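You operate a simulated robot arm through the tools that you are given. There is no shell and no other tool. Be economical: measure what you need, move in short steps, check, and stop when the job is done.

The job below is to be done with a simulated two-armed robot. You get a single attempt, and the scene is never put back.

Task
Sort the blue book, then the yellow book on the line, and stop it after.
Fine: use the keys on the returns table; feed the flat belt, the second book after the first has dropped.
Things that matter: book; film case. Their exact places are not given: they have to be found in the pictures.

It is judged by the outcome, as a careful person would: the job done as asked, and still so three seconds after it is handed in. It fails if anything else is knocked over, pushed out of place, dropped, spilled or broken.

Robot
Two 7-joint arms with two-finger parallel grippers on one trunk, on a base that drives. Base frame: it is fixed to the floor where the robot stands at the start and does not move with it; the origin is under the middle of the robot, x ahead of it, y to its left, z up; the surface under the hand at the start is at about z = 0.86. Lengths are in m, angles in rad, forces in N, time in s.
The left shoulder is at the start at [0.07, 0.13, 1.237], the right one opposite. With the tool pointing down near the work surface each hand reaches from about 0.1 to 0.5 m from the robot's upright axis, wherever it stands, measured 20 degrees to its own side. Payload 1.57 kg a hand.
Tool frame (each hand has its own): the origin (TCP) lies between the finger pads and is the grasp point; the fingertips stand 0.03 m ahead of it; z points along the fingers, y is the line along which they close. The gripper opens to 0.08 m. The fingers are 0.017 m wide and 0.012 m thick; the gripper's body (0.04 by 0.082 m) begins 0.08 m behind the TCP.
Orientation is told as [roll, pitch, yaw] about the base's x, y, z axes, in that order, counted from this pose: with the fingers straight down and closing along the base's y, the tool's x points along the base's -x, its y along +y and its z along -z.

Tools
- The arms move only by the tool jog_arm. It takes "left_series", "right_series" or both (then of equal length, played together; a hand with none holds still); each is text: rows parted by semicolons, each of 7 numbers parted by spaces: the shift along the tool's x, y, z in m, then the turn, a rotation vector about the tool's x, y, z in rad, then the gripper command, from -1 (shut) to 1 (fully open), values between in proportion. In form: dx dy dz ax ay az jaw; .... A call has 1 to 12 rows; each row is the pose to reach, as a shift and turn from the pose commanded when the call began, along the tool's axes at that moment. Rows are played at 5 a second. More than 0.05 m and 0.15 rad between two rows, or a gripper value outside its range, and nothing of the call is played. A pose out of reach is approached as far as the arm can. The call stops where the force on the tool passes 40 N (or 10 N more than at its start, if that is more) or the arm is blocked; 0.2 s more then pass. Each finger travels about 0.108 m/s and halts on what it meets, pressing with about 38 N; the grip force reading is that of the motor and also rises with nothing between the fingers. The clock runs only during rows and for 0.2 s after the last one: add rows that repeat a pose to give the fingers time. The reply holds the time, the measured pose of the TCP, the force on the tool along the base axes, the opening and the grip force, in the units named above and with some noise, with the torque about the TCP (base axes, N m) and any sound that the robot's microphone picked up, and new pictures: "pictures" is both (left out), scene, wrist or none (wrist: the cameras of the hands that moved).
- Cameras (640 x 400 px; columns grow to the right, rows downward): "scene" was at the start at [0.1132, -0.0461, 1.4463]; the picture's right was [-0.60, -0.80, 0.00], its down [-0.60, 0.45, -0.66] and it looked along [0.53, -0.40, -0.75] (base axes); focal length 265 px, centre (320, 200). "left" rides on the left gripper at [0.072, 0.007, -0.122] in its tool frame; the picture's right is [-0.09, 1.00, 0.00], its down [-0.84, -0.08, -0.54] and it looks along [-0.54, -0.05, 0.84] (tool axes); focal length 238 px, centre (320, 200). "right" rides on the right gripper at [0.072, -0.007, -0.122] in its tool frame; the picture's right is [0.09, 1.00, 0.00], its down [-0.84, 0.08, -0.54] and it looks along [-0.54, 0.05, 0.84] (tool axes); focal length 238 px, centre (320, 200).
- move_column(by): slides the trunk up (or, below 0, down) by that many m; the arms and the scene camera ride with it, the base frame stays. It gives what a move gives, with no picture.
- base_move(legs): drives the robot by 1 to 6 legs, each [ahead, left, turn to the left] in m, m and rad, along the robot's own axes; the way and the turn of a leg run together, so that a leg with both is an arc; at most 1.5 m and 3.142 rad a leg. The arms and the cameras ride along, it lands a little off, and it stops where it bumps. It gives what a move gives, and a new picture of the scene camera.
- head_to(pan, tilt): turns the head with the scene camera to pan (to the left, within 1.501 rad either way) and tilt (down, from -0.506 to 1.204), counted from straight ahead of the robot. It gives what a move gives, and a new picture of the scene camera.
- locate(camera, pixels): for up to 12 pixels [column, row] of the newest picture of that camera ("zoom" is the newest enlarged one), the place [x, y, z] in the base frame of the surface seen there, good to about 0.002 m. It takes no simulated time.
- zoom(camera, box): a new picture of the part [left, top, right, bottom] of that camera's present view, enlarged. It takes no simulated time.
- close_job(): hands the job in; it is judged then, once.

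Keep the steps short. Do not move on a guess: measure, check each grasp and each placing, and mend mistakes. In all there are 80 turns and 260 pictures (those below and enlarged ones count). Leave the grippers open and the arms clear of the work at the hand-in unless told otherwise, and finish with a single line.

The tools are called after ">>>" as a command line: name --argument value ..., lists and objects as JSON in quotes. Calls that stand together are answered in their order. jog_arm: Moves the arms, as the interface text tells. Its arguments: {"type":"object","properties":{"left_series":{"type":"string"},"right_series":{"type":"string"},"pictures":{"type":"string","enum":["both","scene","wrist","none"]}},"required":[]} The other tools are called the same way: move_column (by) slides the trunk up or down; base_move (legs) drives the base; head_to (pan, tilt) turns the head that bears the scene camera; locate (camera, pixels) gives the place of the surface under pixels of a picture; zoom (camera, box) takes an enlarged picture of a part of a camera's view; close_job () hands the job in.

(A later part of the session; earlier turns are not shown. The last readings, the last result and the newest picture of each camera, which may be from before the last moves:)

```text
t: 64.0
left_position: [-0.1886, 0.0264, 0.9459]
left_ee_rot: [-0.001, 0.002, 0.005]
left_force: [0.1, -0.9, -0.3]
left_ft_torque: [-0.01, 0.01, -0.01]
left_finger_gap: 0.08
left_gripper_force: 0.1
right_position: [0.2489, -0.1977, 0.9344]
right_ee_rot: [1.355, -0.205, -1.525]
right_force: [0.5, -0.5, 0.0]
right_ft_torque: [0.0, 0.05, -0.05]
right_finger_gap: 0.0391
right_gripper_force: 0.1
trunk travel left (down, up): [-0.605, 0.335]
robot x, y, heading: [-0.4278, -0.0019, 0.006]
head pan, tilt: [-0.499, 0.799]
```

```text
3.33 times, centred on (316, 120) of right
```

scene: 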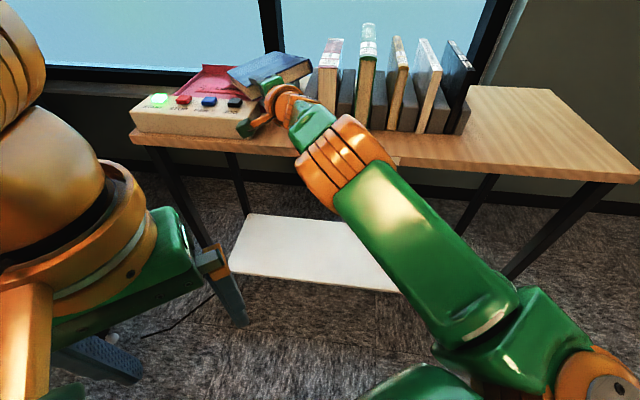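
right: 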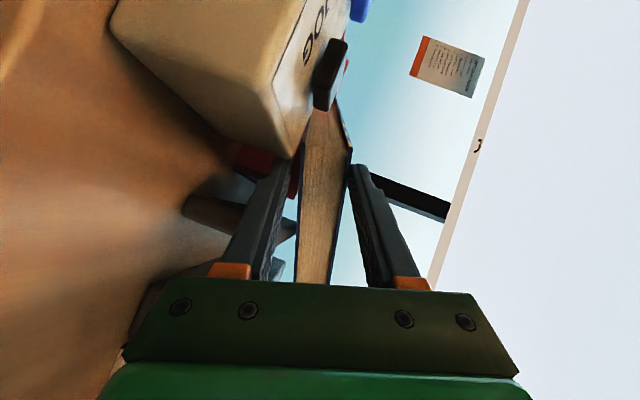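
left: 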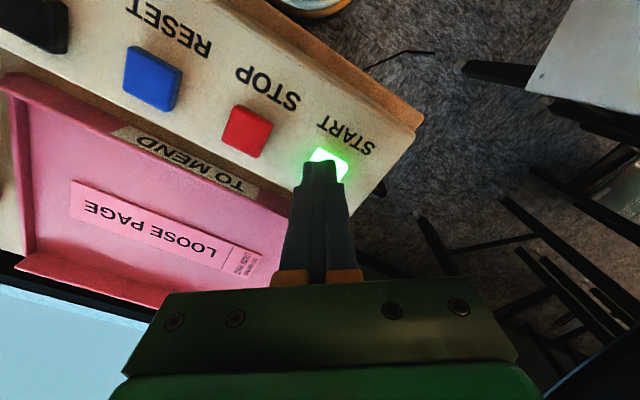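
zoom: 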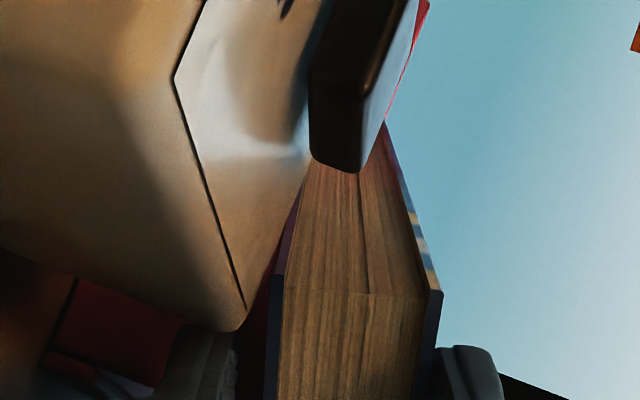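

The tips are just past the book end with no force. I go on 4.5 cm.

>>> jog_arm --right_series "-.002 0.001 .012 0 0 0 -0.02; -.002 0.001 .024 0 0 0 -0.02; -.002 .001 .036 0 0 0 -0.02; -.002 .001 .046 0 0 0 -0.02; -.002 .001 .046 0 0 0 -0.02" --pictures "both"

```text
t: 65.2
left_position: [-0.1881, 0.0255, 0.946]
left_ee_rot: [0.001, 0.0, 0.003]
left_force: [-0.3, -0.4, -0.4]
left_ft_torque: [-0.03, 0.02, -0.03]
left_finger_gap: 0.0799
left_gripper_force: 0.1
right_position: [0.2663, -0.1999, 0.928]
right_ee_rot: [1.359, -0.208, -1.522]
right_force: [0.4, 1.0, 1.6]
right_ft_torque: [-0.01, -0.06, 0.0]
right_finger_gap: 0.0408
right_gripper_force: 0.6
right hand out of reach, approached as far as the arm can: row 2, 3, 4, 5
trunk travel left (down, up): [-0.605, 0.335]
robot x, y, heading: [-0.4258, -0.0019, 0.001]
head pan, tilt: [-0.499, 0.799]
```

scene: 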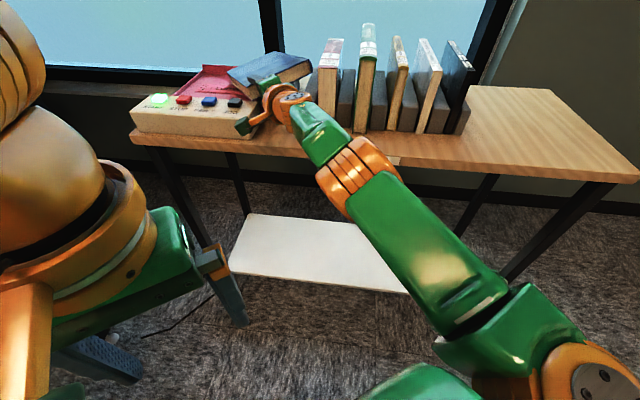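
right: 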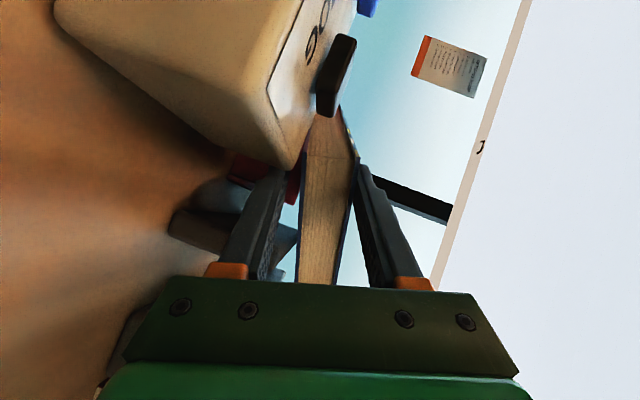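

The arm is at full stretch with tips 2.5 cm in. I nudge the base forward 0.028 m.

>>> base_move --legs '[[0.028, 0, 0]]'

>>> zoom --camera "right" --box '[160, 50, 480, 250]'

```text
t: 66.0
left_position: [-0.1618, 0.026, 0.9474]
left_ee_rot: [0.0, 0.0, 0.004]
left_force: [0.0, 0.5, -0.3]
left_ft_torque: [-0.03, 0.0, 0.01]
left_finger_gap: 0.0799
left_gripper_force: 0.1
right_position: [0.293, -0.2006, 0.9276]
right_ee_rot: [1.359, -0.206, -1.523]
right_force: [0.9, -0.6, -0.4]
right_ft_torque: [0.0, -0.02, 0.03]
right_finger_gap: 0.0393
right_gripper_force: 0.0
trunk travel left (down, up): [-0.605, 0.335]
robot x, y, heading: [-0.3986, -0.0043, -0.001]
head pan, tilt: [-0.499, 0.799]
```

scene: 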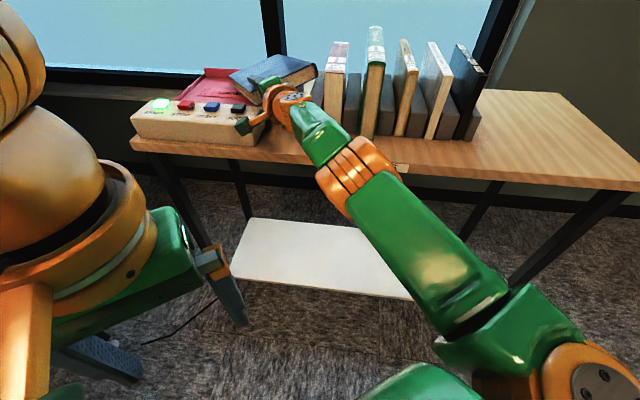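

```text
2.00 times, centred on (320, 150) of right
```

zoom: 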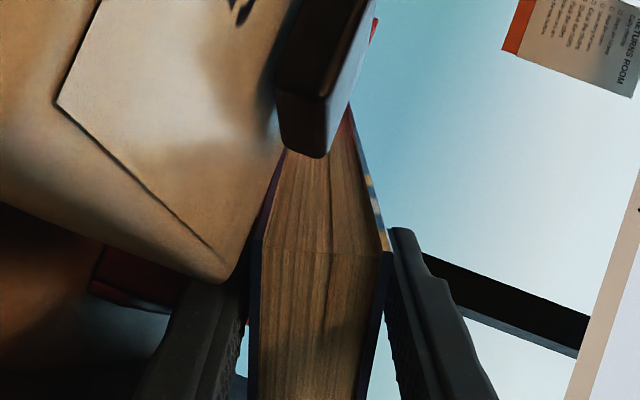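

The fingers now straddle the book end 5 cm deep with no force. I close and lift 3 cm straight up to test.

>>> jog_arm --right_series "0 0 0 0 0 0 -1; 0 0 0 0 0 0 -1; 0 0 0 0 0 0 -1" --pictures "none"

>>> move_column --by 0.03

>>> zoom --camera "scene" --box '[160, 30, 400, 180]'

```text
t: 66.8
left_position: [-0.1618, 0.0271, 0.9463]
left_ee_rot: [-0.002, 0.003, 0.003]
left_force: [-0.1, -0.2, -0.5]
left_ft_torque: [-0.04, 0.01, -0.01]
left_finger_gap: 0.08
left_gripper_force: 0.0
right_position: [0.2946, -0.1996, 0.9281]
right_ee_rot: [1.355, -0.207, -1.523]
right_force: [-0.4, 1.4, -0.5]
right_ft_torque: [-0.15, -0.67, 0.34]
right_finger_gap: 0.0315
right_gripper_force: 38.4
trunk travel left (down, up): [-0.605, 0.335]
robot x, y, heading: [-0.3973, -0.0067, -0.0]
head pan, tilt: [-0.499, 0.799]
```

```text
t: 67.6
left_position: [-0.1573, 0.0242, 0.9757]
left_ee_rot: [0.0, 0.003, 0.003]
left_force: [0.5, -0.4, 0.1]
left_ft_torque: [0.01, 0.0, -0.02]
left_finger_gap: 0.0801
left_gripper_force: 0.1
right_position: [0.2964, -0.2003, 0.9557]
right_ee_rot: [1.355, -0.206, -1.524]
right_force: [0.1, -0.7, -6.6]
right_ft_torque: [0.36, 0.51, 0.0]
right_finger_gap: 0.0318
right_gripper_force: 37.8
trunk travel left (down, up): [-0.635, 0.305]
robot x, y, heading: [-0.399, -0.0026, 0.0]
head pan, tilt: [-0.499, 0.799]
```

```text
2.67 times, centred on (280, 105) of scene
```

zoom: 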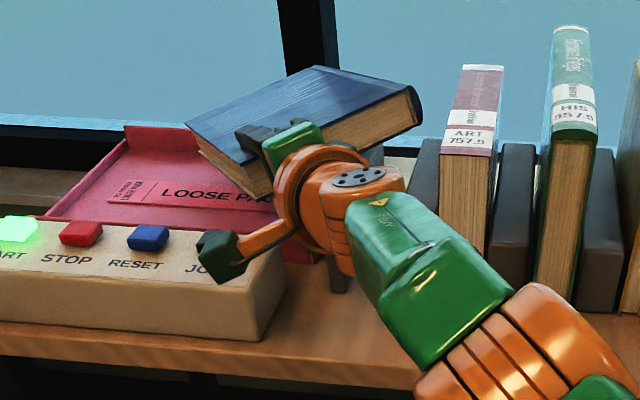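

The book is firmly held (6.6 N, 0.6 Nm). Before carrying I test a tiny base turn and back-off at low height, to see how the grip takes it.

>>> move_column --by 0.03

>>> base_move --legs '[[-0.02, 0, 0], [0, 0, 0.03]]'

```text
t: 68.3
left_position: [-0.1585, 0.0255, 1.0055]
left_ee_rot: [0.0, 0.003, 0.002]
left_force: [0.3, -1.1, 0.2]
left_ft_torque: [0.0, 0.02, -0.01]
left_finger_gap: 0.0799
left_gripper_force: 0.0
right_position: [0.2966, -0.2006, 0.9854]
right_ee_rot: [1.352, -0.208, -1.524]
right_force: [0.6, 0.3, -6.5]
right_ft_torque: [0.36, 0.58, 0.01]
right_finger_gap: 0.0316
right_gripper_force: 38.7
trunk travel left (down, up): [-0.665, 0.275]
robot x, y, heading: [-0.3997, -0.0026, -0.001]
head pan, tilt: [-0.499, 0.799]
```

```text
t: 69.5
left_position: [-0.1781, 0.0327, 1.0066]
left_ee_rot: [0.002, 0.005, 0.032]
left_force: [-0.3, 0.4, 0.1]
left_ft_torque: [0.03, 0.02, 0.01]
left_finger_gap: 0.08
left_gripper_force: 0.1
right_position: [0.282, -0.1796, 0.986]
right_ee_rot: [1.354, -0.204, -1.491]
right_force: [0.2, 0.3, -6.6]
right_ft_torque: [0.32, 0.54, -0.01]
right_finger_gap: 0.0317
right_gripper_force: 38.2
trunk travel left (down, up): [-0.665, 0.275]
robot x, y, heading: [-0.421, -0.0026, 0.035]
head pan, tilt: [-0.499, 0.799]
```

scene: 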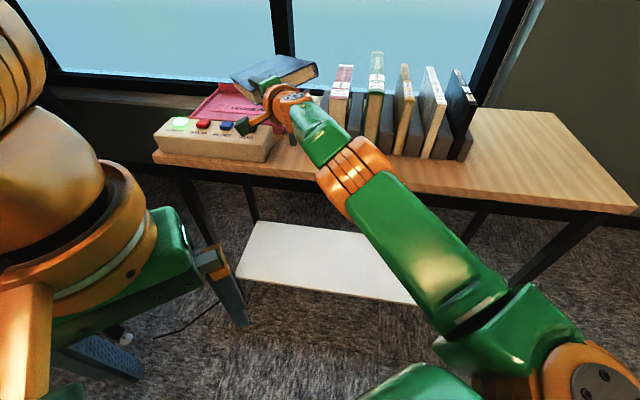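

It held. Now I raise the trunk fully and lift the hand 4 cm to carry the book above the 1.18 m wall.

>>> move_column --by 0.27

>>> jog_arm --right_series "0.002 .02 -.01 0 0 0 -1; .004 .04 -.02 -0.05 0 0 -1; .004 .05 -.03 -0.1 0 0 -1" --pictures "scene"

```text
t: 72.2
left_position: [-0.1778, 0.031, 1.2765]
left_ee_rot: [0.0, 0.003, 0.034]
left_force: [-0.4, -0.6, 0.3]
left_ft_torque: [-0.01, -0.01, 0.0]
left_finger_gap: 0.08
left_gripper_force: 0.1
right_position: [0.2839, -0.1804, 1.2551]
right_ee_rot: [1.353, -0.206, -1.492]
right_force: [0.9, -0.1, -6.5]
right_ft_torque: [0.36, 0.6, 0.0]
right_finger_gap: 0.0318
right_gripper_force: 37.8
trunk travel left (down, up): [-0.935, 0.005]
robot x, y, heading: [-0.4202, -0.0013, 0.028]
head pan, tilt: [-0.499, 0.799]
```

```text
t: 73.0
left_position: [-0.1786, 0.0331, 1.2761]
left_ee_rot: [-0.001, 0.003, 0.035]
left_force: [0.0, -0.7, 0.2]
left_ft_torque: [-0.02, -0.03, -0.03]
left_finger_gap: 0.0801
left_gripper_force: 0.1
right_position: [0.2623, -0.1663, 1.31]
right_ee_rot: [1.453, -0.208, -1.495]
right_force: [-0.3, 0.3, -5.9]
right_ft_torque: [0.36, 0.58, 0.02]
right_finger_gap: 0.0317
right_gripper_force: 37.4
trunk travel left (down, up): [-0.935, 0.005]
robot x, y, heading: [-0.4191, -0.0007, 0.029]
head pan, tilt: [-0.499, 0.799]
```

scene: 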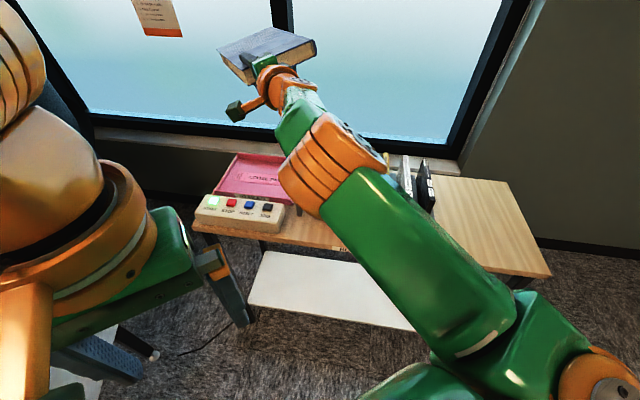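

Still firm, z 1.31. I turn left in small legs.

>>> base_move --legs '[[0, 0, 0.06], [0, 0, 0.06], [0, 0, 0.08], [0, 0, 0.1], [0, 0, 0.1], [0, 0, 0.1]]'

>>> base_move --legs '[[0, 0, 0.15], [0, 0, 0.15], [0, 0, 0.15], [0, 0, 0.15], [0, 0, 0.15], [0, 0, 0.15]]'

>>> head_to --pan 0 --tilt 0.7

```text
t: 76.3
left_position: [-0.2223, 0.143, 1.276]
left_ee_rot: [0.002, 0.002, 0.532]
left_force: [-0.4, -0.4, -0.6]
left_ft_torque: [-0.01, 0.02, -0.01]
left_finger_gap: 0.0799
left_gripper_force: 0.1
right_position: [0.2591, 0.1777, 1.3082]
right_ee_rot: [1.453, -0.204, -0.995]
right_force: [1.1, -0.2, -6.6]
right_ft_torque: [0.02, 0.67, -0.01]
right_finger_gap: 0.0319
right_gripper_force: 38.2
trunk travel left (down, up): [-0.935, 0.005]
robot x, y, heading: [-0.4217, -0.002, 0.528]
head pan, tilt: [-0.499, 0.799]
```

scene: 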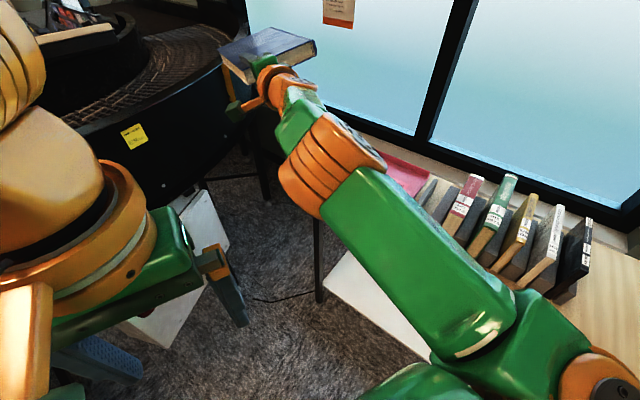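

```text
t: 80.6
left_position: [-0.4059, 0.2407, 1.2767]
left_ee_rot: [0.004, 0.001, 1.428]
left_force: [0.7, 0.2, -0.3]
left_ft_torque: [-0.01, 0.03, 0.06]
left_finger_gap: 0.0802
left_gripper_force: 0.0
right_position: [-0.1326, 0.6391, 1.3087]
right_ee_rot: [1.453, -0.203, -0.101]
right_force: [0.6, -0.4, -5.9]
right_ft_torque: [-0.49, 0.46, 0.01]
right_finger_gap: 0.0316
right_gripper_force: 37.9
trunk travel left (down, up): [-0.935, 0.005]
robot x, y, heading: [-0.4226, -0.0009, 1.423]
head pan, tilt: [-0.499, 0.799]
```

scene: 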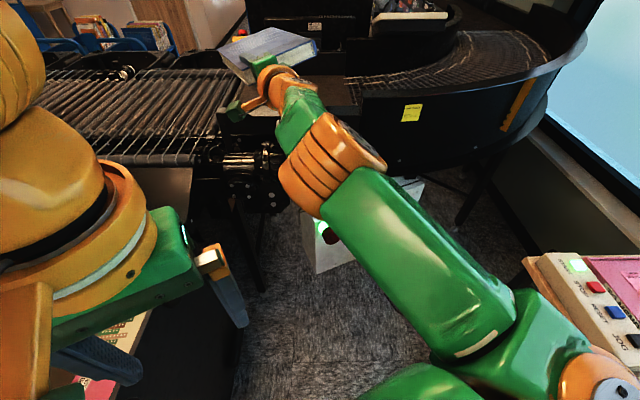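

```text
t: 81.5
left_position: [-0.4131, 0.2428, 1.2755]
left_ee_rot: [0.002, 0.004, 1.428]
left_force: [0.0, -0.9, -0.6]
left_ft_torque: [0.03, 0.01, 0.04]
left_finger_gap: 0.0801
left_gripper_force: 0.1
right_position: [-0.1369, 0.641, 1.3087]
right_ee_rot: [1.452, -0.205, -0.101]
right_force: [-0.6, 0.3, -6.7]
right_ft_torque: [-0.52, 0.44, 0.0]
right_finger_gap: 0.0318
right_gripper_force: 37.7
trunk travel left (down, up): [-0.935, 0.005]
robot x, y, heading: [-0.421, -0.0033, 1.427]
head pan, tilt: [0.0, 0.7]
```

scene: 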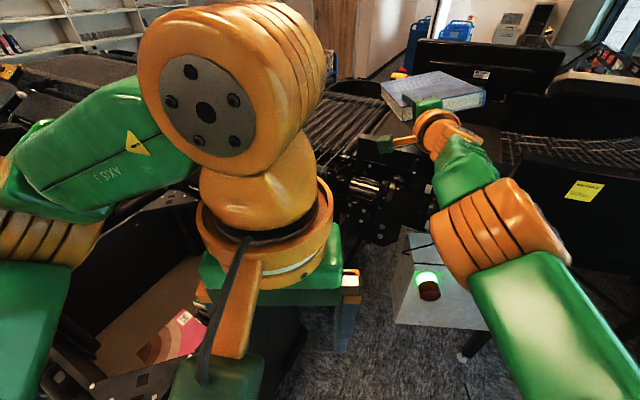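

Carried well. Before driving in I measure cabinet, motor, far rail and monitor.

>>> locate --camera "scene" --pixels '[[430, 270], [400, 320], [480, 330], [430, 292], [375, 185], [365, 215], [480, 110], [530, 75], [500, 60], [500, 90], [440, 240], [320, 300]]'

>>> zoom --camera "scene" --box '[320, 30, 640, 230]'

```text
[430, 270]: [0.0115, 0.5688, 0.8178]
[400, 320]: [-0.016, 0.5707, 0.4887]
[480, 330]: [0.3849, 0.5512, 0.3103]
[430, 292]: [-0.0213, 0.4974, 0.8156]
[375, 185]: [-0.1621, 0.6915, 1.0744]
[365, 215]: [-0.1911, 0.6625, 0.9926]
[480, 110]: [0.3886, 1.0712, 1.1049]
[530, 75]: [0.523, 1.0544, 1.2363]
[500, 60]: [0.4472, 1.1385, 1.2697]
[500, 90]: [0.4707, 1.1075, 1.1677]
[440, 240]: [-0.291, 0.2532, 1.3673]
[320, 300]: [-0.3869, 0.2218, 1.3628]
```

```text
2.00 times, centred on (480, 130) of scene
```

zoom: 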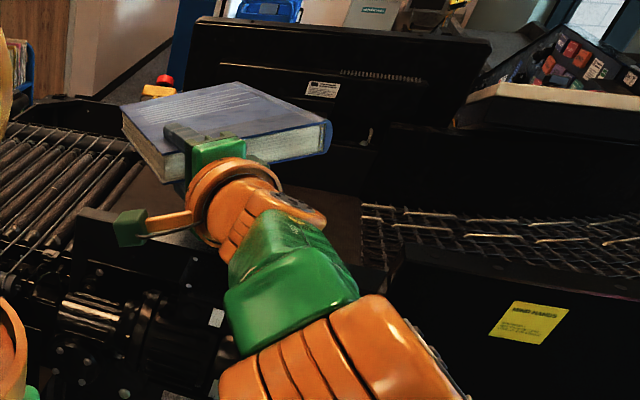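

Room is enough: monitor at d≈1.17 beyond the belt, cabinet lamp 0.3 m ahead of my goal. I drive diagonally in small legs so the book comes over the belt.

>>> base_move --legs '[[0.03, -0.02, 0], [0.04, -0.03, 0], [0.05, -0.032, 0], [0.05, -0.032, 0], [0.05, -0.032, 0], [0.048, -0.032, 0]]'

>>> zoom --camera "right" --box '[0, 0, 640, 400]'

```text
t: 85.1
left_position: [-0.2017, 0.4743, 1.277]
left_ee_rot: [-0.004, -0.001, 1.427]
left_force: [-1.4, 0.1, 0.1]
left_ft_torque: [0.03, -0.04, 0.01]
left_finger_gap: 0.0801
left_gripper_force: 0.0
right_position: [0.0725, 0.8735, 1.3142]
right_ee_rot: [1.459, -0.208, -0.1]
right_force: [-1.8, -0.2, -5.0]
right_ft_torque: [-0.52, 0.4, -0.05]
right_finger_gap: 0.0319
right_gripper_force: 37.8
trunk travel left (down, up): [-0.935, 0.005]
robot x, y, heading: [-0.2061, 0.2369, 1.425]
head pan, tilt: [0.0, 0.7]
```

scene: 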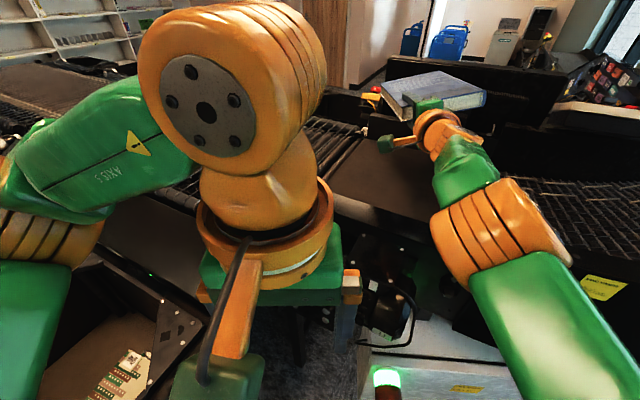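

```text
1.00 times, centred on (320, 200) of right (not enlarged: the box is as wide or as high as the picture)
```

zoom: 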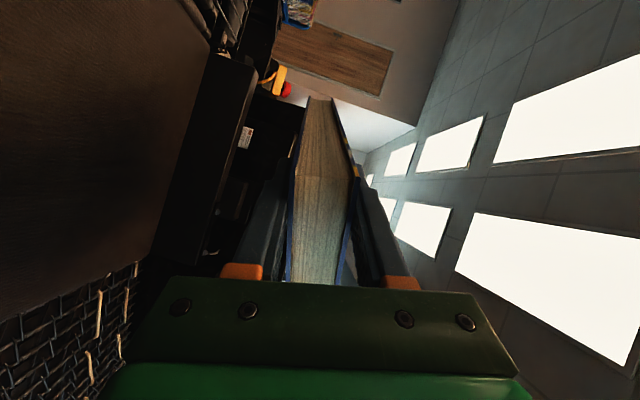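

The blue book is over the belt (TCP s≈-0.45, d≈0.75). I level its side tilt and dip it to about 25°, still high.

>>> jog_arm --right_series "0 0 0 .1086 .0115 .0691 -1; 0 0 0 .2172 .0231 .1382 -1; 0 0 0 .3258 .0346 .2073 -1; 0 0 0 .3258 .0346 .2073 -1" --pictures "both"

```text
t: 86.1
left_position: [-0.1955, 0.4823, 1.2765]
left_ee_rot: [0.003, 0.004, 1.427]
left_force: [0.2, 0.3, -0.7]
left_ft_torque: [-0.01, 0.0, 0.02]
left_finger_gap: 0.0802
left_gripper_force: 0.0
right_position: [0.0824, 0.8137, 1.2508]
right_ee_rot: [1.133, 0.001, -0.125]
right_force: [1.0, 0.1, -6.3]
right_ft_torque: [-0.45, 0.41, 0.02]
right_finger_gap: 0.0316
right_gripper_force: 38.0
right hand out of reach, approached as far as the arm can: row 2, 3, 4
trunk travel left (down, up): [-0.935, 0.005]
robot x, y, heading: [-0.2023, 0.2356, 1.424]
head pan, tilt: [0.0, 0.7]
```

scene: 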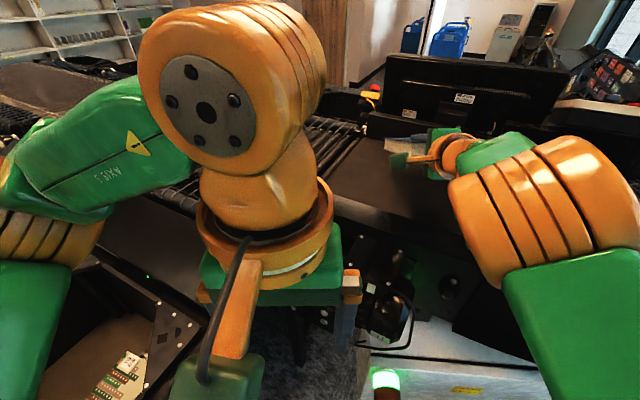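
right: 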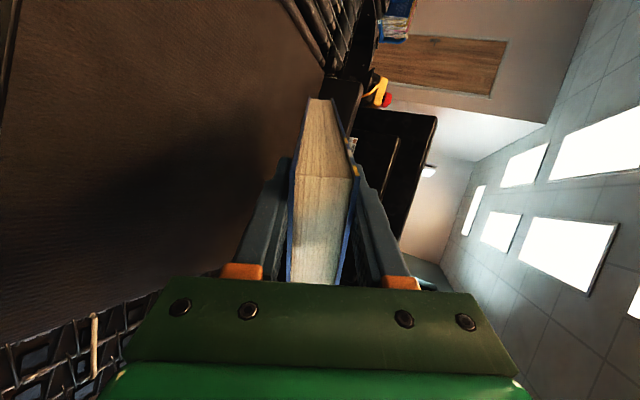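

Tilt reached; the hand drew back to d≈0.71. I nudge forward 4 cm and lower by the trunk until the far edge is about 2 cm above the belt.

>>> base_move --legs '[[0.02, 0, 0], [0.022, 0, 0]]'

>>> move_column --by -0.07

>>> head_to --pan -0.4 --tilt 0.55

>>> zoom --camera "right" --box '[0, 0, 640, 400]'

```text
t: 87.3
left_position: [-0.1908, 0.5205, 1.2765]
left_ee_rot: [0.001, 0.003, 1.427]
left_force: [0.1, 0.9, -0.1]
left_ft_torque: [0.01, -0.03, -0.01]
left_finger_gap: 0.0802
left_gripper_force: 0.0
right_position: [0.0869, 0.8529, 1.2524]
right_ee_rot: [1.137, 0.001, -0.124]
right_force: [0.1, -0.6, -6.6]
right_ft_torque: [-0.48, 0.43, -0.01]
right_finger_gap: 0.0318
right_gripper_force: 38.6
trunk travel left (down, up): [-0.935, 0.005]
robot x, y, heading: [-0.1981, 0.2768, 1.423]
head pan, tilt: [0.0, 0.7]
```

scene: 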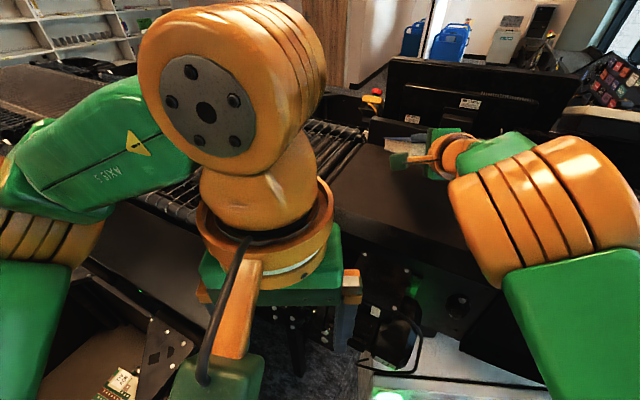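

```text
t: 88.4
left_position: [-0.1897, 0.5213, 1.2063]
left_ee_rot: [0.001, 0.003, 1.428]
left_force: [0.7, -0.3, 0.3]
left_ft_torque: [-0.02, 0.03, -0.02]
left_finger_gap: 0.08
left_gripper_force: 0.0
right_position: [0.0869, 0.8546, 1.1817]
right_ee_rot: [1.133, -0.001, -0.124]
right_force: [-0.2, 0.1, -7.1]
right_ft_torque: [-0.48, 0.42, 0.01]
right_finger_gap: 0.0316
right_gripper_force: 37.6
trunk travel left (down, up): [-0.865, 0.075]
robot x, y, heading: [-0.1969, 0.2765, 1.421]
head pan, tilt: [0.0, 0.7]
```

```text
t: 89.3
left_position: [-0.1904, 0.5207, 1.2069]
left_ee_rot: [0.001, 0.005, 1.427]
left_force: [0.0, 0.6, 0.1]
left_ft_torque: [-0.01, 0.02, -0.03]
left_finger_gap: 0.0801
left_gripper_force: 0.0
right_position: [0.0873, 0.8548, 1.1805]
right_ee_rot: [1.134, -0.002, -0.124]
right_force: [1.2, -0.8, -5.7]
right_ft_torque: [-0.44, 0.45, 0.01]
right_finger_gap: 0.0318
right_gripper_force: 38.2
trunk travel left (down, up): [-0.865, 0.075]
robot x, y, heading: [-0.2017, 0.2771, 1.423]
head pan, tilt: [-0.4, 0.55]
```

scene: 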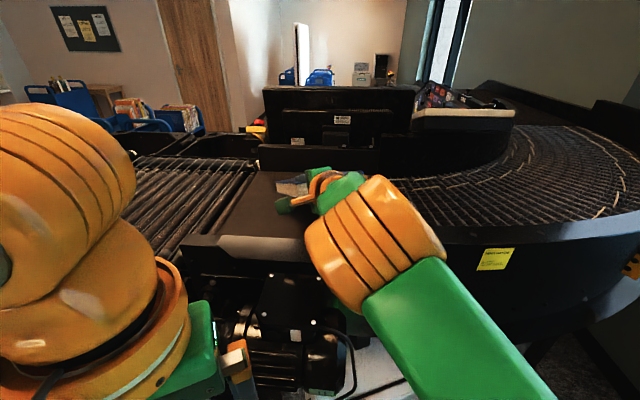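

```text
1.00 times, centred on (320, 200) of right (not enlarged: the box is as wide or as high as the picture)
```

zoom: 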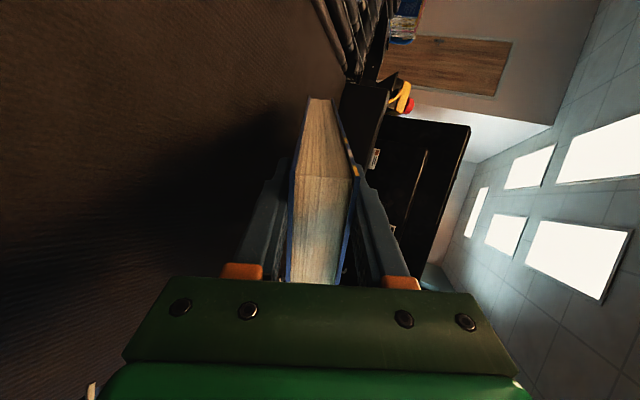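

Everything is clear over the belt. I lower 2.2 cm more, then open and draw back along the fingers.

>>> move_column --by -0.022

>>> jog_arm --right_series "0 0 0 0 0 0 0; 0 0 0 0 0 0 1; 0 0 0 0 0 0 1; 0 0 -.04 0 0 0 1; 0 0 -.08 0 0 0 1; 0 .02 -.11 0 0 0 1" --pictures "both"

```text
t: 90.0
left_position: [-0.1901, 0.522, 1.1841]
left_ee_rot: [0.0, 0.003, 1.427]
left_force: [-0.7, 0.4, 0.4]
left_ft_torque: [-0.01, -0.02, 0.01]
left_finger_gap: 0.08
left_gripper_force: 0.1
right_position: [0.0868, 0.8546, 1.1584]
right_ee_rot: [1.134, 0.0, -0.125]
right_force: [-0.8, -0.1, -5.2]
right_ft_torque: [-0.43, 0.43, -0.03]
right_finger_gap: 0.0317
right_gripper_force: 37.7
trunk travel left (down, up): [-0.843, 0.097]
robot x, y, heading: [-0.1983, 0.277, 1.426]
head pan, tilt: [-0.4, 0.55]
```

```text
t: 91.4
left_position: [-0.192, 0.5176, 1.1852]
left_ee_rot: [0.0, 0.0, 1.427]
left_force: [0.1, -0.3, 0.2]
left_ft_torque: [-0.02, -0.02, -0.03]
left_finger_gap: 0.08
left_gripper_force: 0.1
right_position: [0.0937, 0.761, 1.2268]
right_ee_rot: [1.136, 0.012, -0.125]
right_force: [-0.4, -0.4, 0.8]
right_ft_torque: [0.04, 0.01, 0.03]
right_finger_gap: 0.08
right_gripper_force: 0.0
right hand out of reach, approached as far as the arm can: row 5, 6
trunk travel left (down, up): [-0.843, 0.097]
robot x, y, heading: [-0.1992, 0.279, 1.424]
head pan, tilt: [-0.4, 0.55]
```

scene: 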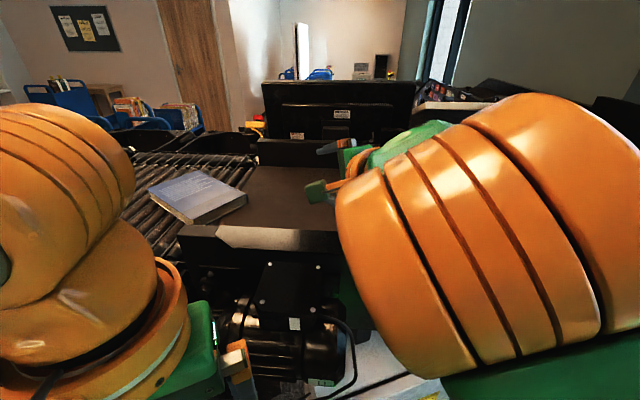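
right: 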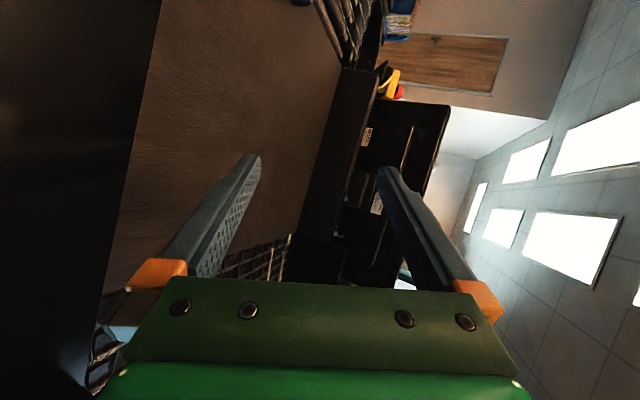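

The blue book lies flat and is riding onto the rollers. I raise the trunk clear and watch the line to the left.

>>> move_column --by 0.09

>>> head_to --pan 0.5 --tilt 0.4

```text
t: 92.6
left_position: [-0.1906, 0.5186, 1.2743]
left_ee_rot: [0.001, 0.002, 1.428]
left_force: [-0.5, 0.8, 0.1]
left_ft_torque: [0.0, 0.0, -0.02]
left_finger_gap: 0.0799
left_gripper_force: 0.1
right_position: [0.0936, 0.7637, 1.317]
right_ee_rot: [1.136, 0.01, -0.125]
right_force: [-0.3, -0.2, -0.2]
right_ft_torque: [0.02, -0.02, -0.01]
right_finger_gap: 0.08
right_gripper_force: 0.0
trunk travel left (down, up): [-0.933, 0.007]
robot x, y, heading: [-0.1989, 0.2754, 1.422]
head pan, tilt: [-0.4, 0.55]
```

```text
t: 93.8
left_position: [-0.1903, 0.5186, 1.2748]
left_ee_rot: [0.001, 0.003, 1.429]
left_force: [-0.5, -0.8, 0.6]
left_ft_torque: [0.0, -0.02, 0.01]
left_finger_gap: 0.0804
left_gripper_force: 0.1
right_position: [0.0941, 0.7634, 1.317]
right_ee_rot: [1.136, 0.011, -0.125]
right_force: [-0.6, 0.1, -0.6]
right_ft_torque: [-0.01, -0.01, -0.02]
right_finger_gap: 0.0799
right_gripper_force: 0.0
trunk travel left (down, up): [-0.933, 0.007]
robot x, y, heading: [-0.1984, 0.2767, 1.426]
head pan, tilt: [0.499, 0.4]
```

scene: 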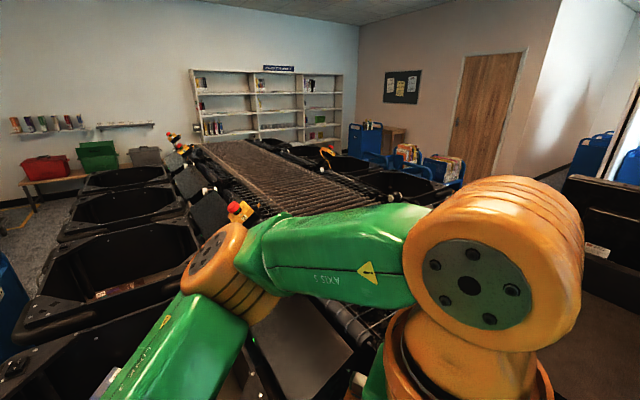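

The line beyond the arm shows no book yet. I back away from the line and look again.

>>> base_move --legs '[[-0.28, 0.15, 0]]'

>>> head_to --pan -0.1 --tilt 0.4

```text
t: 95.9
left_position: [-0.3762, 0.269, 1.2749]
left_ee_rot: [0.002, 0.004, 1.425]
left_force: [-0.8, -0.3, 0.2]
left_ft_torque: [0.0, 0.0, -0.01]
left_finger_gap: 0.0798
left_gripper_force: 0.0
right_position: [-0.0913, 0.5117, 1.3159]
right_ee_rot: [1.136, 0.012, -0.128]
right_force: [0.3, 0.8, -0.4]
right_ft_torque: [0.0, 0.01, 0.01]
right_finger_gap: 0.0798
right_gripper_force: 0.0
trunk travel left (down, up): [-0.933, 0.007]
robot x, y, heading: [-0.3897, 0.0234, 1.422]
head pan, tilt: [0.499, 0.4]
```

scene: 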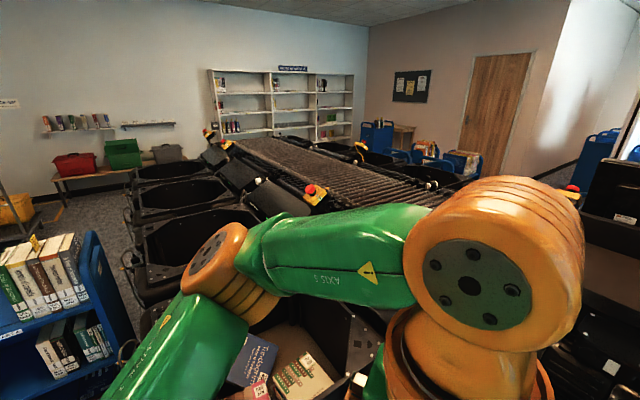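

```text
t: 96.9
left_position: [-0.38, 0.2641, 1.2755]
left_ee_rot: [0.001, 0.0, 1.425]
left_force: [-0.6, 0.9, -0.2]
left_ft_torque: [-0.04, 0.0, 0.04]
left_finger_gap: 0.0801
left_gripper_force: 0.0
right_position: [-0.0936, 0.5076, 1.3178]
right_ee_rot: [1.138, 0.014, -0.131]
right_force: [0.1, -1.0, -0.7]
right_ft_torque: [0.0, 0.01, -0.01]
right_finger_gap: 0.0799
right_gripper_force: 0.1
trunk travel left (down, up): [-0.933, 0.007]
robot x, y, heading: [-0.3844, 0.0223, 1.421]
head pan, tilt: [-0.099, 0.4]
```

scene: 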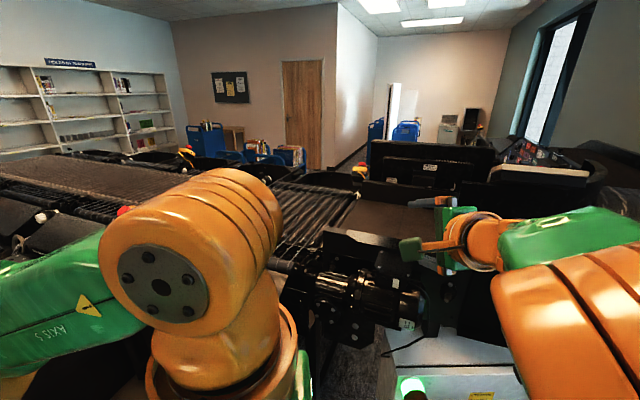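

In the first bin a blue book showed at (250, 365). I turn the head back and enlarge to confirm.

>>> head_to --pan 0.45 --tilt 0.7

>>> zoom --camera "scene" --box '[160, 200, 416, 360]'

```text
t: 97.9
left_position: [-0.3787, 0.2648, 1.2752]
left_ee_rot: [0.0, 0.002, 1.424]
left_force: [0.1, 0.7, -0.2]
left_ft_torque: [-0.03, 0.02, 0.01]
left_finger_gap: 0.0801
left_gripper_force: 0.1
right_position: [-0.0922, 0.5082, 1.3161]
right_ee_rot: [1.135, 0.012, -0.131]
right_force: [-0.1, 0.2, 1.1]
right_ft_torque: [0.0, -0.02, -0.01]
right_finger_gap: 0.0799
right_gripper_force: 0.0
trunk travel left (down, up): [-0.933, 0.007]
robot x, y, heading: [-0.3865, 0.0247, 1.424]
head pan, tilt: [0.45, 0.7]
```

scene: 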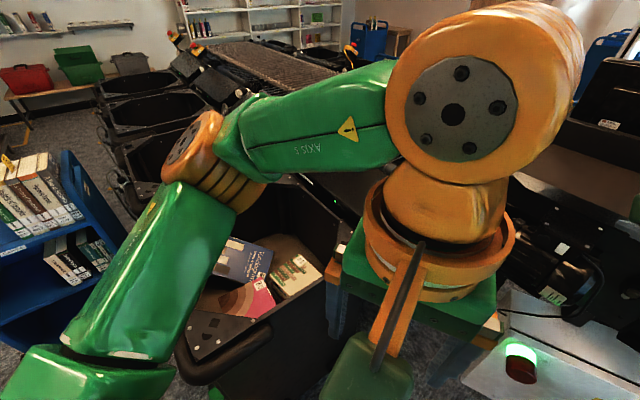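

```text
2.50 times, centred on (288, 280) of scene
```

zoom: 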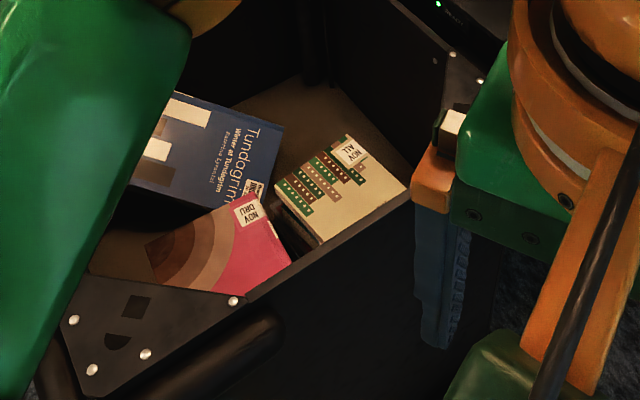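

The blue book has dropped into the NOV bin ("Winter at Tundagrim" visible). Now the yellow one: I turn back to the table with the empty hand, then reorient it pointing down.

>>> base_move --legs '[[0, 0, -1.423]]'

>>> jog_arm --right_series "-.0079 -.011 -.0083 .1056 .0514 -.0828 1; -.0157 -.022 -.0166 .2112 .1028 -.1656 1; -.0236 -.033 -.0248 .3168 .1542 -.2484 1; -.0314 -.044 -.0331 .4224 .2056 -.3312 1; -.0393 -.055 -.0414 .528 .257 -.414 1; -.0472 -.066 -.0497 .6336 .3084 -.4968 1; -.055 -.077 -.058 .7392 .3598 -.5796 1; -.0629 -.088 -.0662 .8448 .4112 -.6624 1; -.0707 -.099 -.0745 .9504 .4626 -.7452 1; -.0786 -.11 -.0828 1.056 .514 -.828 1; -.0786 -.11 -.0828 1.056 .514 -.828 1" --pictures "wrist"

>>> head_to --pan -0.6 --tilt 0.85

```text
t: 101.8
left_position: [-0.1469, 0.0546, 1.2748]
left_ee_rot: [0.001, 0.001, 0.017]
left_force: [0.3, -0.3, -0.6]
left_ft_torque: [-0.03, 0.03, 0.02]
left_finger_gap: 0.0798
left_gripper_force: 0.1
right_position: [0.1389, -0.1879, 1.3163]
right_ee_rot: [1.136, 0.014, -1.537]
right_force: [-0.7, -0.4, 0.1]
right_ft_torque: [-0.01, -0.01, 0.01]
right_finger_gap: 0.0802
right_gripper_force: 0.1
trunk travel left (down, up): [-0.933, 0.007]
robot x, y, heading: [-0.3858, 0.0257, 0.011]
head pan, tilt: [0.45, 0.7]
```

scene: 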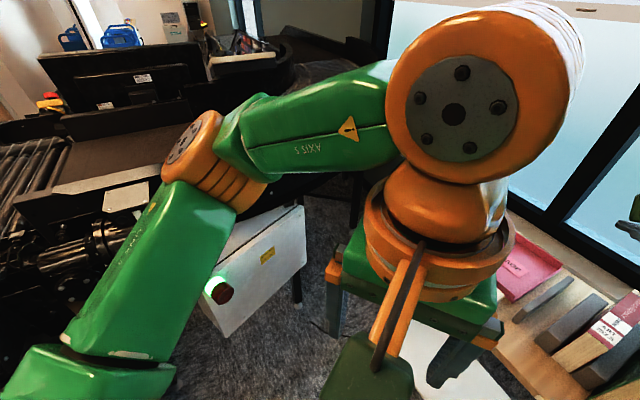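

```text
t: 104.2
left_position: [-0.1483, 0.0554, 1.273]
left_ee_rot: [0.0, 0.002, 0.018]
left_force: [0.7, 0.7, 0.9]
left_ft_torque: [0.0, -0.03, 0.01]
left_finger_gap: 0.0802
left_gripper_force: 0.1
right_position: [0.0203, -0.2714, 1.2511]
right_ee_rot: [0.0, 0.001, -0.611]
right_force: [0.0, -0.1, -0.7]
right_ft_torque: [0.0, 0.01, 0.01]
right_finger_gap: 0.0799
right_gripper_force: 0.1
right hand out of reach, approached as far as the arm can: row 1, 2, 3, 4, 5, 6, 7
trunk travel left (down, up): [-0.933, 0.007]
robot x, y, heading: [-0.3838, 0.0246, 0.014]
head pan, tilt: [0.45, 0.7]
```

right: 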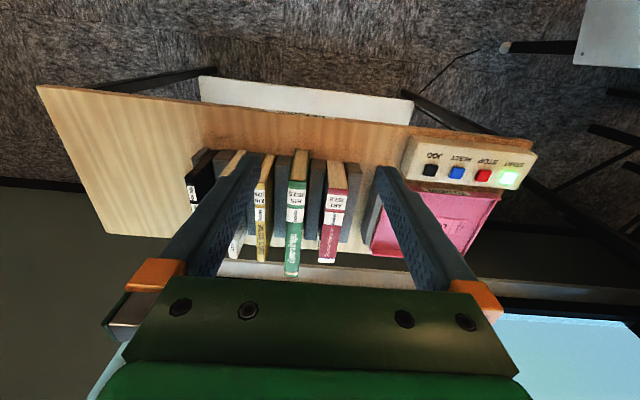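

```text
t: 105.5
left_position: [-0.1473, 0.055, 1.2745]
left_ee_rot: [-0.001, 0.003, 0.015]
left_force: [0.3, -0.2, 0.3]
left_ft_torque: [0.03, -0.01, 0.01]
left_finger_gap: 0.08
left_gripper_force: 0.0
right_position: [0.0197, -0.2705, 1.252]
right_ee_rot: [0.001, 0.001, -0.612]
right_force: [-0.4, 0.0, 0.8]
right_ft_torque: [0.0, 0.01, 0.0]
right_finger_gap: 0.0799
right_gripper_force: 0.1
trunk travel left (down, up): [-0.933, 0.007]
robot x, y, heading: [-0.3887, 0.0224, 0.016]
head pan, tilt: [-0.6, 0.85]
```

scene: 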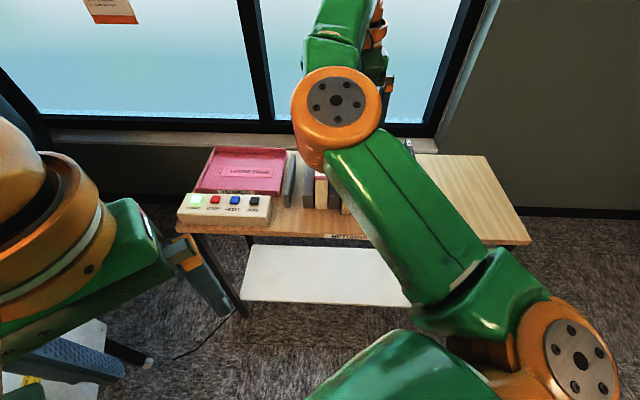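

The table is in order. I drive so that the hand comes over the yellow book.

>>> base_move --legs '[[0.14, -0.222, -0.014]]'

>>> jog_arm --right_series "0 0 0.02 0 0 0 1; 0 0 0.04 0 0 0 1" --pictures "wrist"

>>> zoom --camera "right" --box '[200, 20, 440, 170]'

```text
t: 107.3
left_position: [-0.0087, -0.1664, 1.2761]
left_ee_rot: [-0.002, -0.001, 0.008]
left_force: [-0.2, 0.3, 1.1]
left_ft_torque: [-0.03, 0.01, 0.0]
left_finger_gap: 0.0801
left_gripper_force: 0.0
right_position: [0.1552, -0.4939, 1.2527]
right_ee_rot: [0.0, -0.002, -0.623]
right_force: [0.5, 0.3, 0.4]
right_ft_torque: [-0.03, -0.02, 0.02]
right_finger_gap: 0.0802
right_gripper_force: 0.0
trunk travel left (down, up): [-0.933, 0.007]
robot x, y, heading: [-0.2479, -0.1975, 0.002]
head pan, tilt: [-0.6, 0.85]
```

scene: 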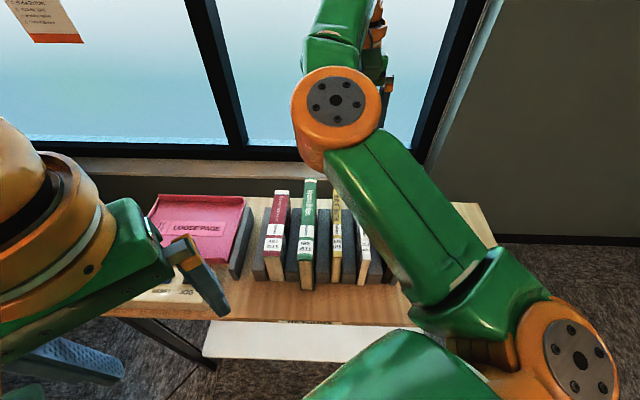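

```text
t: 107.9
left_position: [-0.0062, -0.1696, 1.2753]
left_ee_rot: [-0.002, 0.001, 0.008]
left_force: [0.2, 0.1, 0.6]
left_ft_torque: [-0.02, -0.01, -0.01]
left_finger_gap: 0.0801
left_gripper_force: 0.0
right_position: [0.1579, -0.4943, 1.2121]
right_ee_rot: [0.001, 0.0, -0.624]
right_force: [-0.7, 0.5, -0.7]
right_ft_torque: [-0.02, 0.02, 0.02]
right_finger_gap: 0.0799
right_gripper_force: 0.0
trunk travel left (down, up): [-0.933, 0.007]
robot x, y, heading: [-0.2451, -0.2001, 0.011]
head pan, tilt: [-0.6, 0.85]
```

right: 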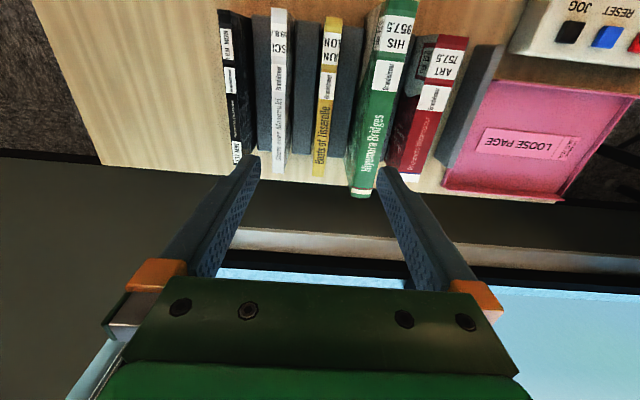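

```text
2.67 times, centred on (320, 95) of right
```

zoom: 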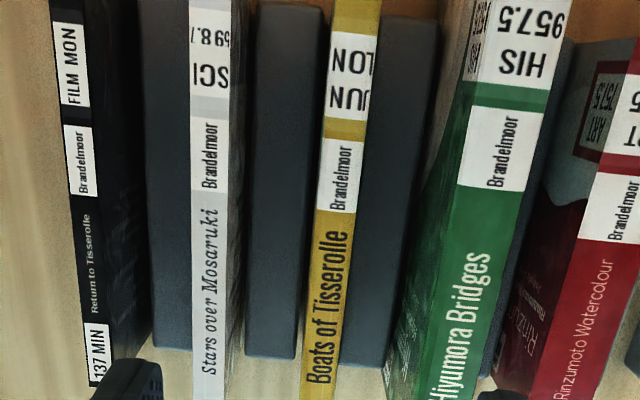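

The yellow spine is thin, with dividers each side. I measure its edges and its neighbours.

>>> locate --camera "zoom" --pixels '[[335, 30], [374, 30], [320, 180], [355, 180], [308, 350], [335, 350], [225, 200], [218, 350], [405, 380], [445, 200], [280, 200], [388, 200]]'

>>> locate --camera "right" --pixels '[[327, 20], [338, 20], [316, 172], [322, 172], [354, 190], [369, 192], [372, 10]]'

```text
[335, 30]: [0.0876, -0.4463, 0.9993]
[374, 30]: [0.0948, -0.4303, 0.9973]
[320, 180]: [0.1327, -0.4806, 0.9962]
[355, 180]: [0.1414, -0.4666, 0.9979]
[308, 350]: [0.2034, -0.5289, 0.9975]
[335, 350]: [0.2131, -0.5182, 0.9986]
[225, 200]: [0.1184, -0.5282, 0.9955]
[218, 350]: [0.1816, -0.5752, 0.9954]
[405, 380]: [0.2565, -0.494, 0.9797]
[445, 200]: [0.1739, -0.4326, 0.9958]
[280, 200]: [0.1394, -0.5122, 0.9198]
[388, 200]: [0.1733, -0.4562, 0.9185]
```

```text
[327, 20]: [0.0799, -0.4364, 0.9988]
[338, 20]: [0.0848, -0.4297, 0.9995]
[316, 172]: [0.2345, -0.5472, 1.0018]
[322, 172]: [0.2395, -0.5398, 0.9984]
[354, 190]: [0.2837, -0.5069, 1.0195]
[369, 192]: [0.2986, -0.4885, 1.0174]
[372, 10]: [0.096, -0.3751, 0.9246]
```

Yellow spine: centre (0.159, -0.489), top z 0.998, free gap >4 cm each side. I shift +5.5 mm along the closing axis and descend to z 0.965.

>>> jog_arm --right_series "0 .0055 0.045 0 0 0 0.15; 0 .0055 0.09 0 0 0 0.15; 0 .0055 0.135 0 0 0 0.15; 0 .0055 0.175 0 0 0 0.15; 0 .0055 0.205 0 0 0 0.15; 0 .0055 0.23 0 0 0 0.15; 0 .0055 0.247 0 0 0 0.15; 0 .0055 0.247 0 0 0 0.15" --pictures "wrist"

```text
t: 109.7
left_position: [-0.0067, -0.1709, 1.2747]
left_ee_rot: [0.001, 0.003, 0.007]
left_force: [0.1, -0.5, 0.0]
left_ft_torque: [-0.02, -0.03, -0.05]
left_finger_gap: 0.0801
left_gripper_force: 0.1
right_position: [0.16, -0.49, 0.9632]
right_ee_rot: [0.002, 0.001, -0.623]
right_force: [0.5, -0.8, -0.1]
right_ft_torque: [0.04, 0.02, -0.02]
right_finger_gap: 0.0458
right_gripper_force: 0.1
trunk travel left (down, up): [-0.933, 0.007]
robot x, y, heading: [-0.2505, -0.1983, 0.004]
head pan, tilt: [-0.6, 0.85]
```

right: 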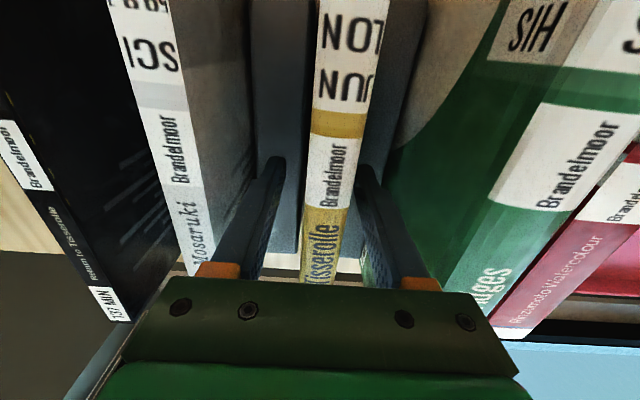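

Centred between white and green. I close and lift straight up.

>>> jog_arm --right_series "0 0 0 0 0 0 -0.3; 0 0 0 0 0 0 -1; 0 0 0 0 0 0 -1; 0 0 -.03 0 0 0 -1; 0 0 -.065 0 0 0 -1; 0 0 -.105 0 0 0 -1; 0 0 -.145 0 0 0 -1; 0 0 -.185 0 0 0 -1; 0 0 -.225 0 0 0 -1; 0 0 -.265 0 0 0 -1; 0 0 -.30 0 0 0 -1" --pictures "both"

```text
t: 112.1
left_position: [-0.0059, -0.1716, 1.2739]
left_ee_rot: [0.0, 0.002, 0.007]
left_force: [-0.3, 0.0, -0.4]
left_ft_torque: [-0.01, -0.02, 0.0]
left_finger_gap: 0.0799
left_gripper_force: 0.1
right_position: [0.1585, -0.4946, 1.2642]
right_ee_rot: [0.002, 0.002, -0.624]
right_force: [0.2, -0.3, -3.5]
right_ft_torque: [-0.02, 0.0, -0.02]
right_finger_gap: 0.0196
right_gripper_force: 33.5
trunk travel left (down, up): [-0.933, 0.007]
robot x, y, heading: [-0.2465, -0.1996, 0.002]
head pan, tilt: [-0.6, 0.85]
```

scene: 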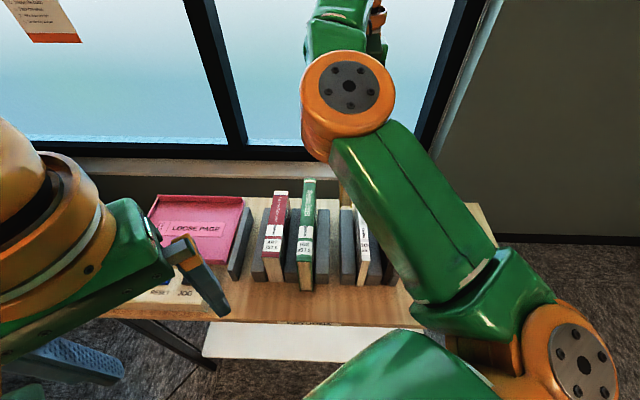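
right: 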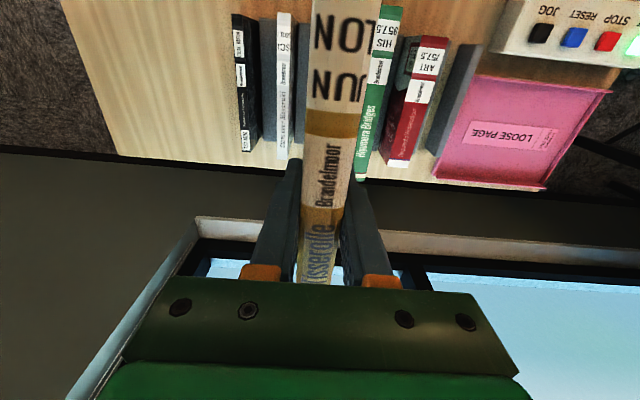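

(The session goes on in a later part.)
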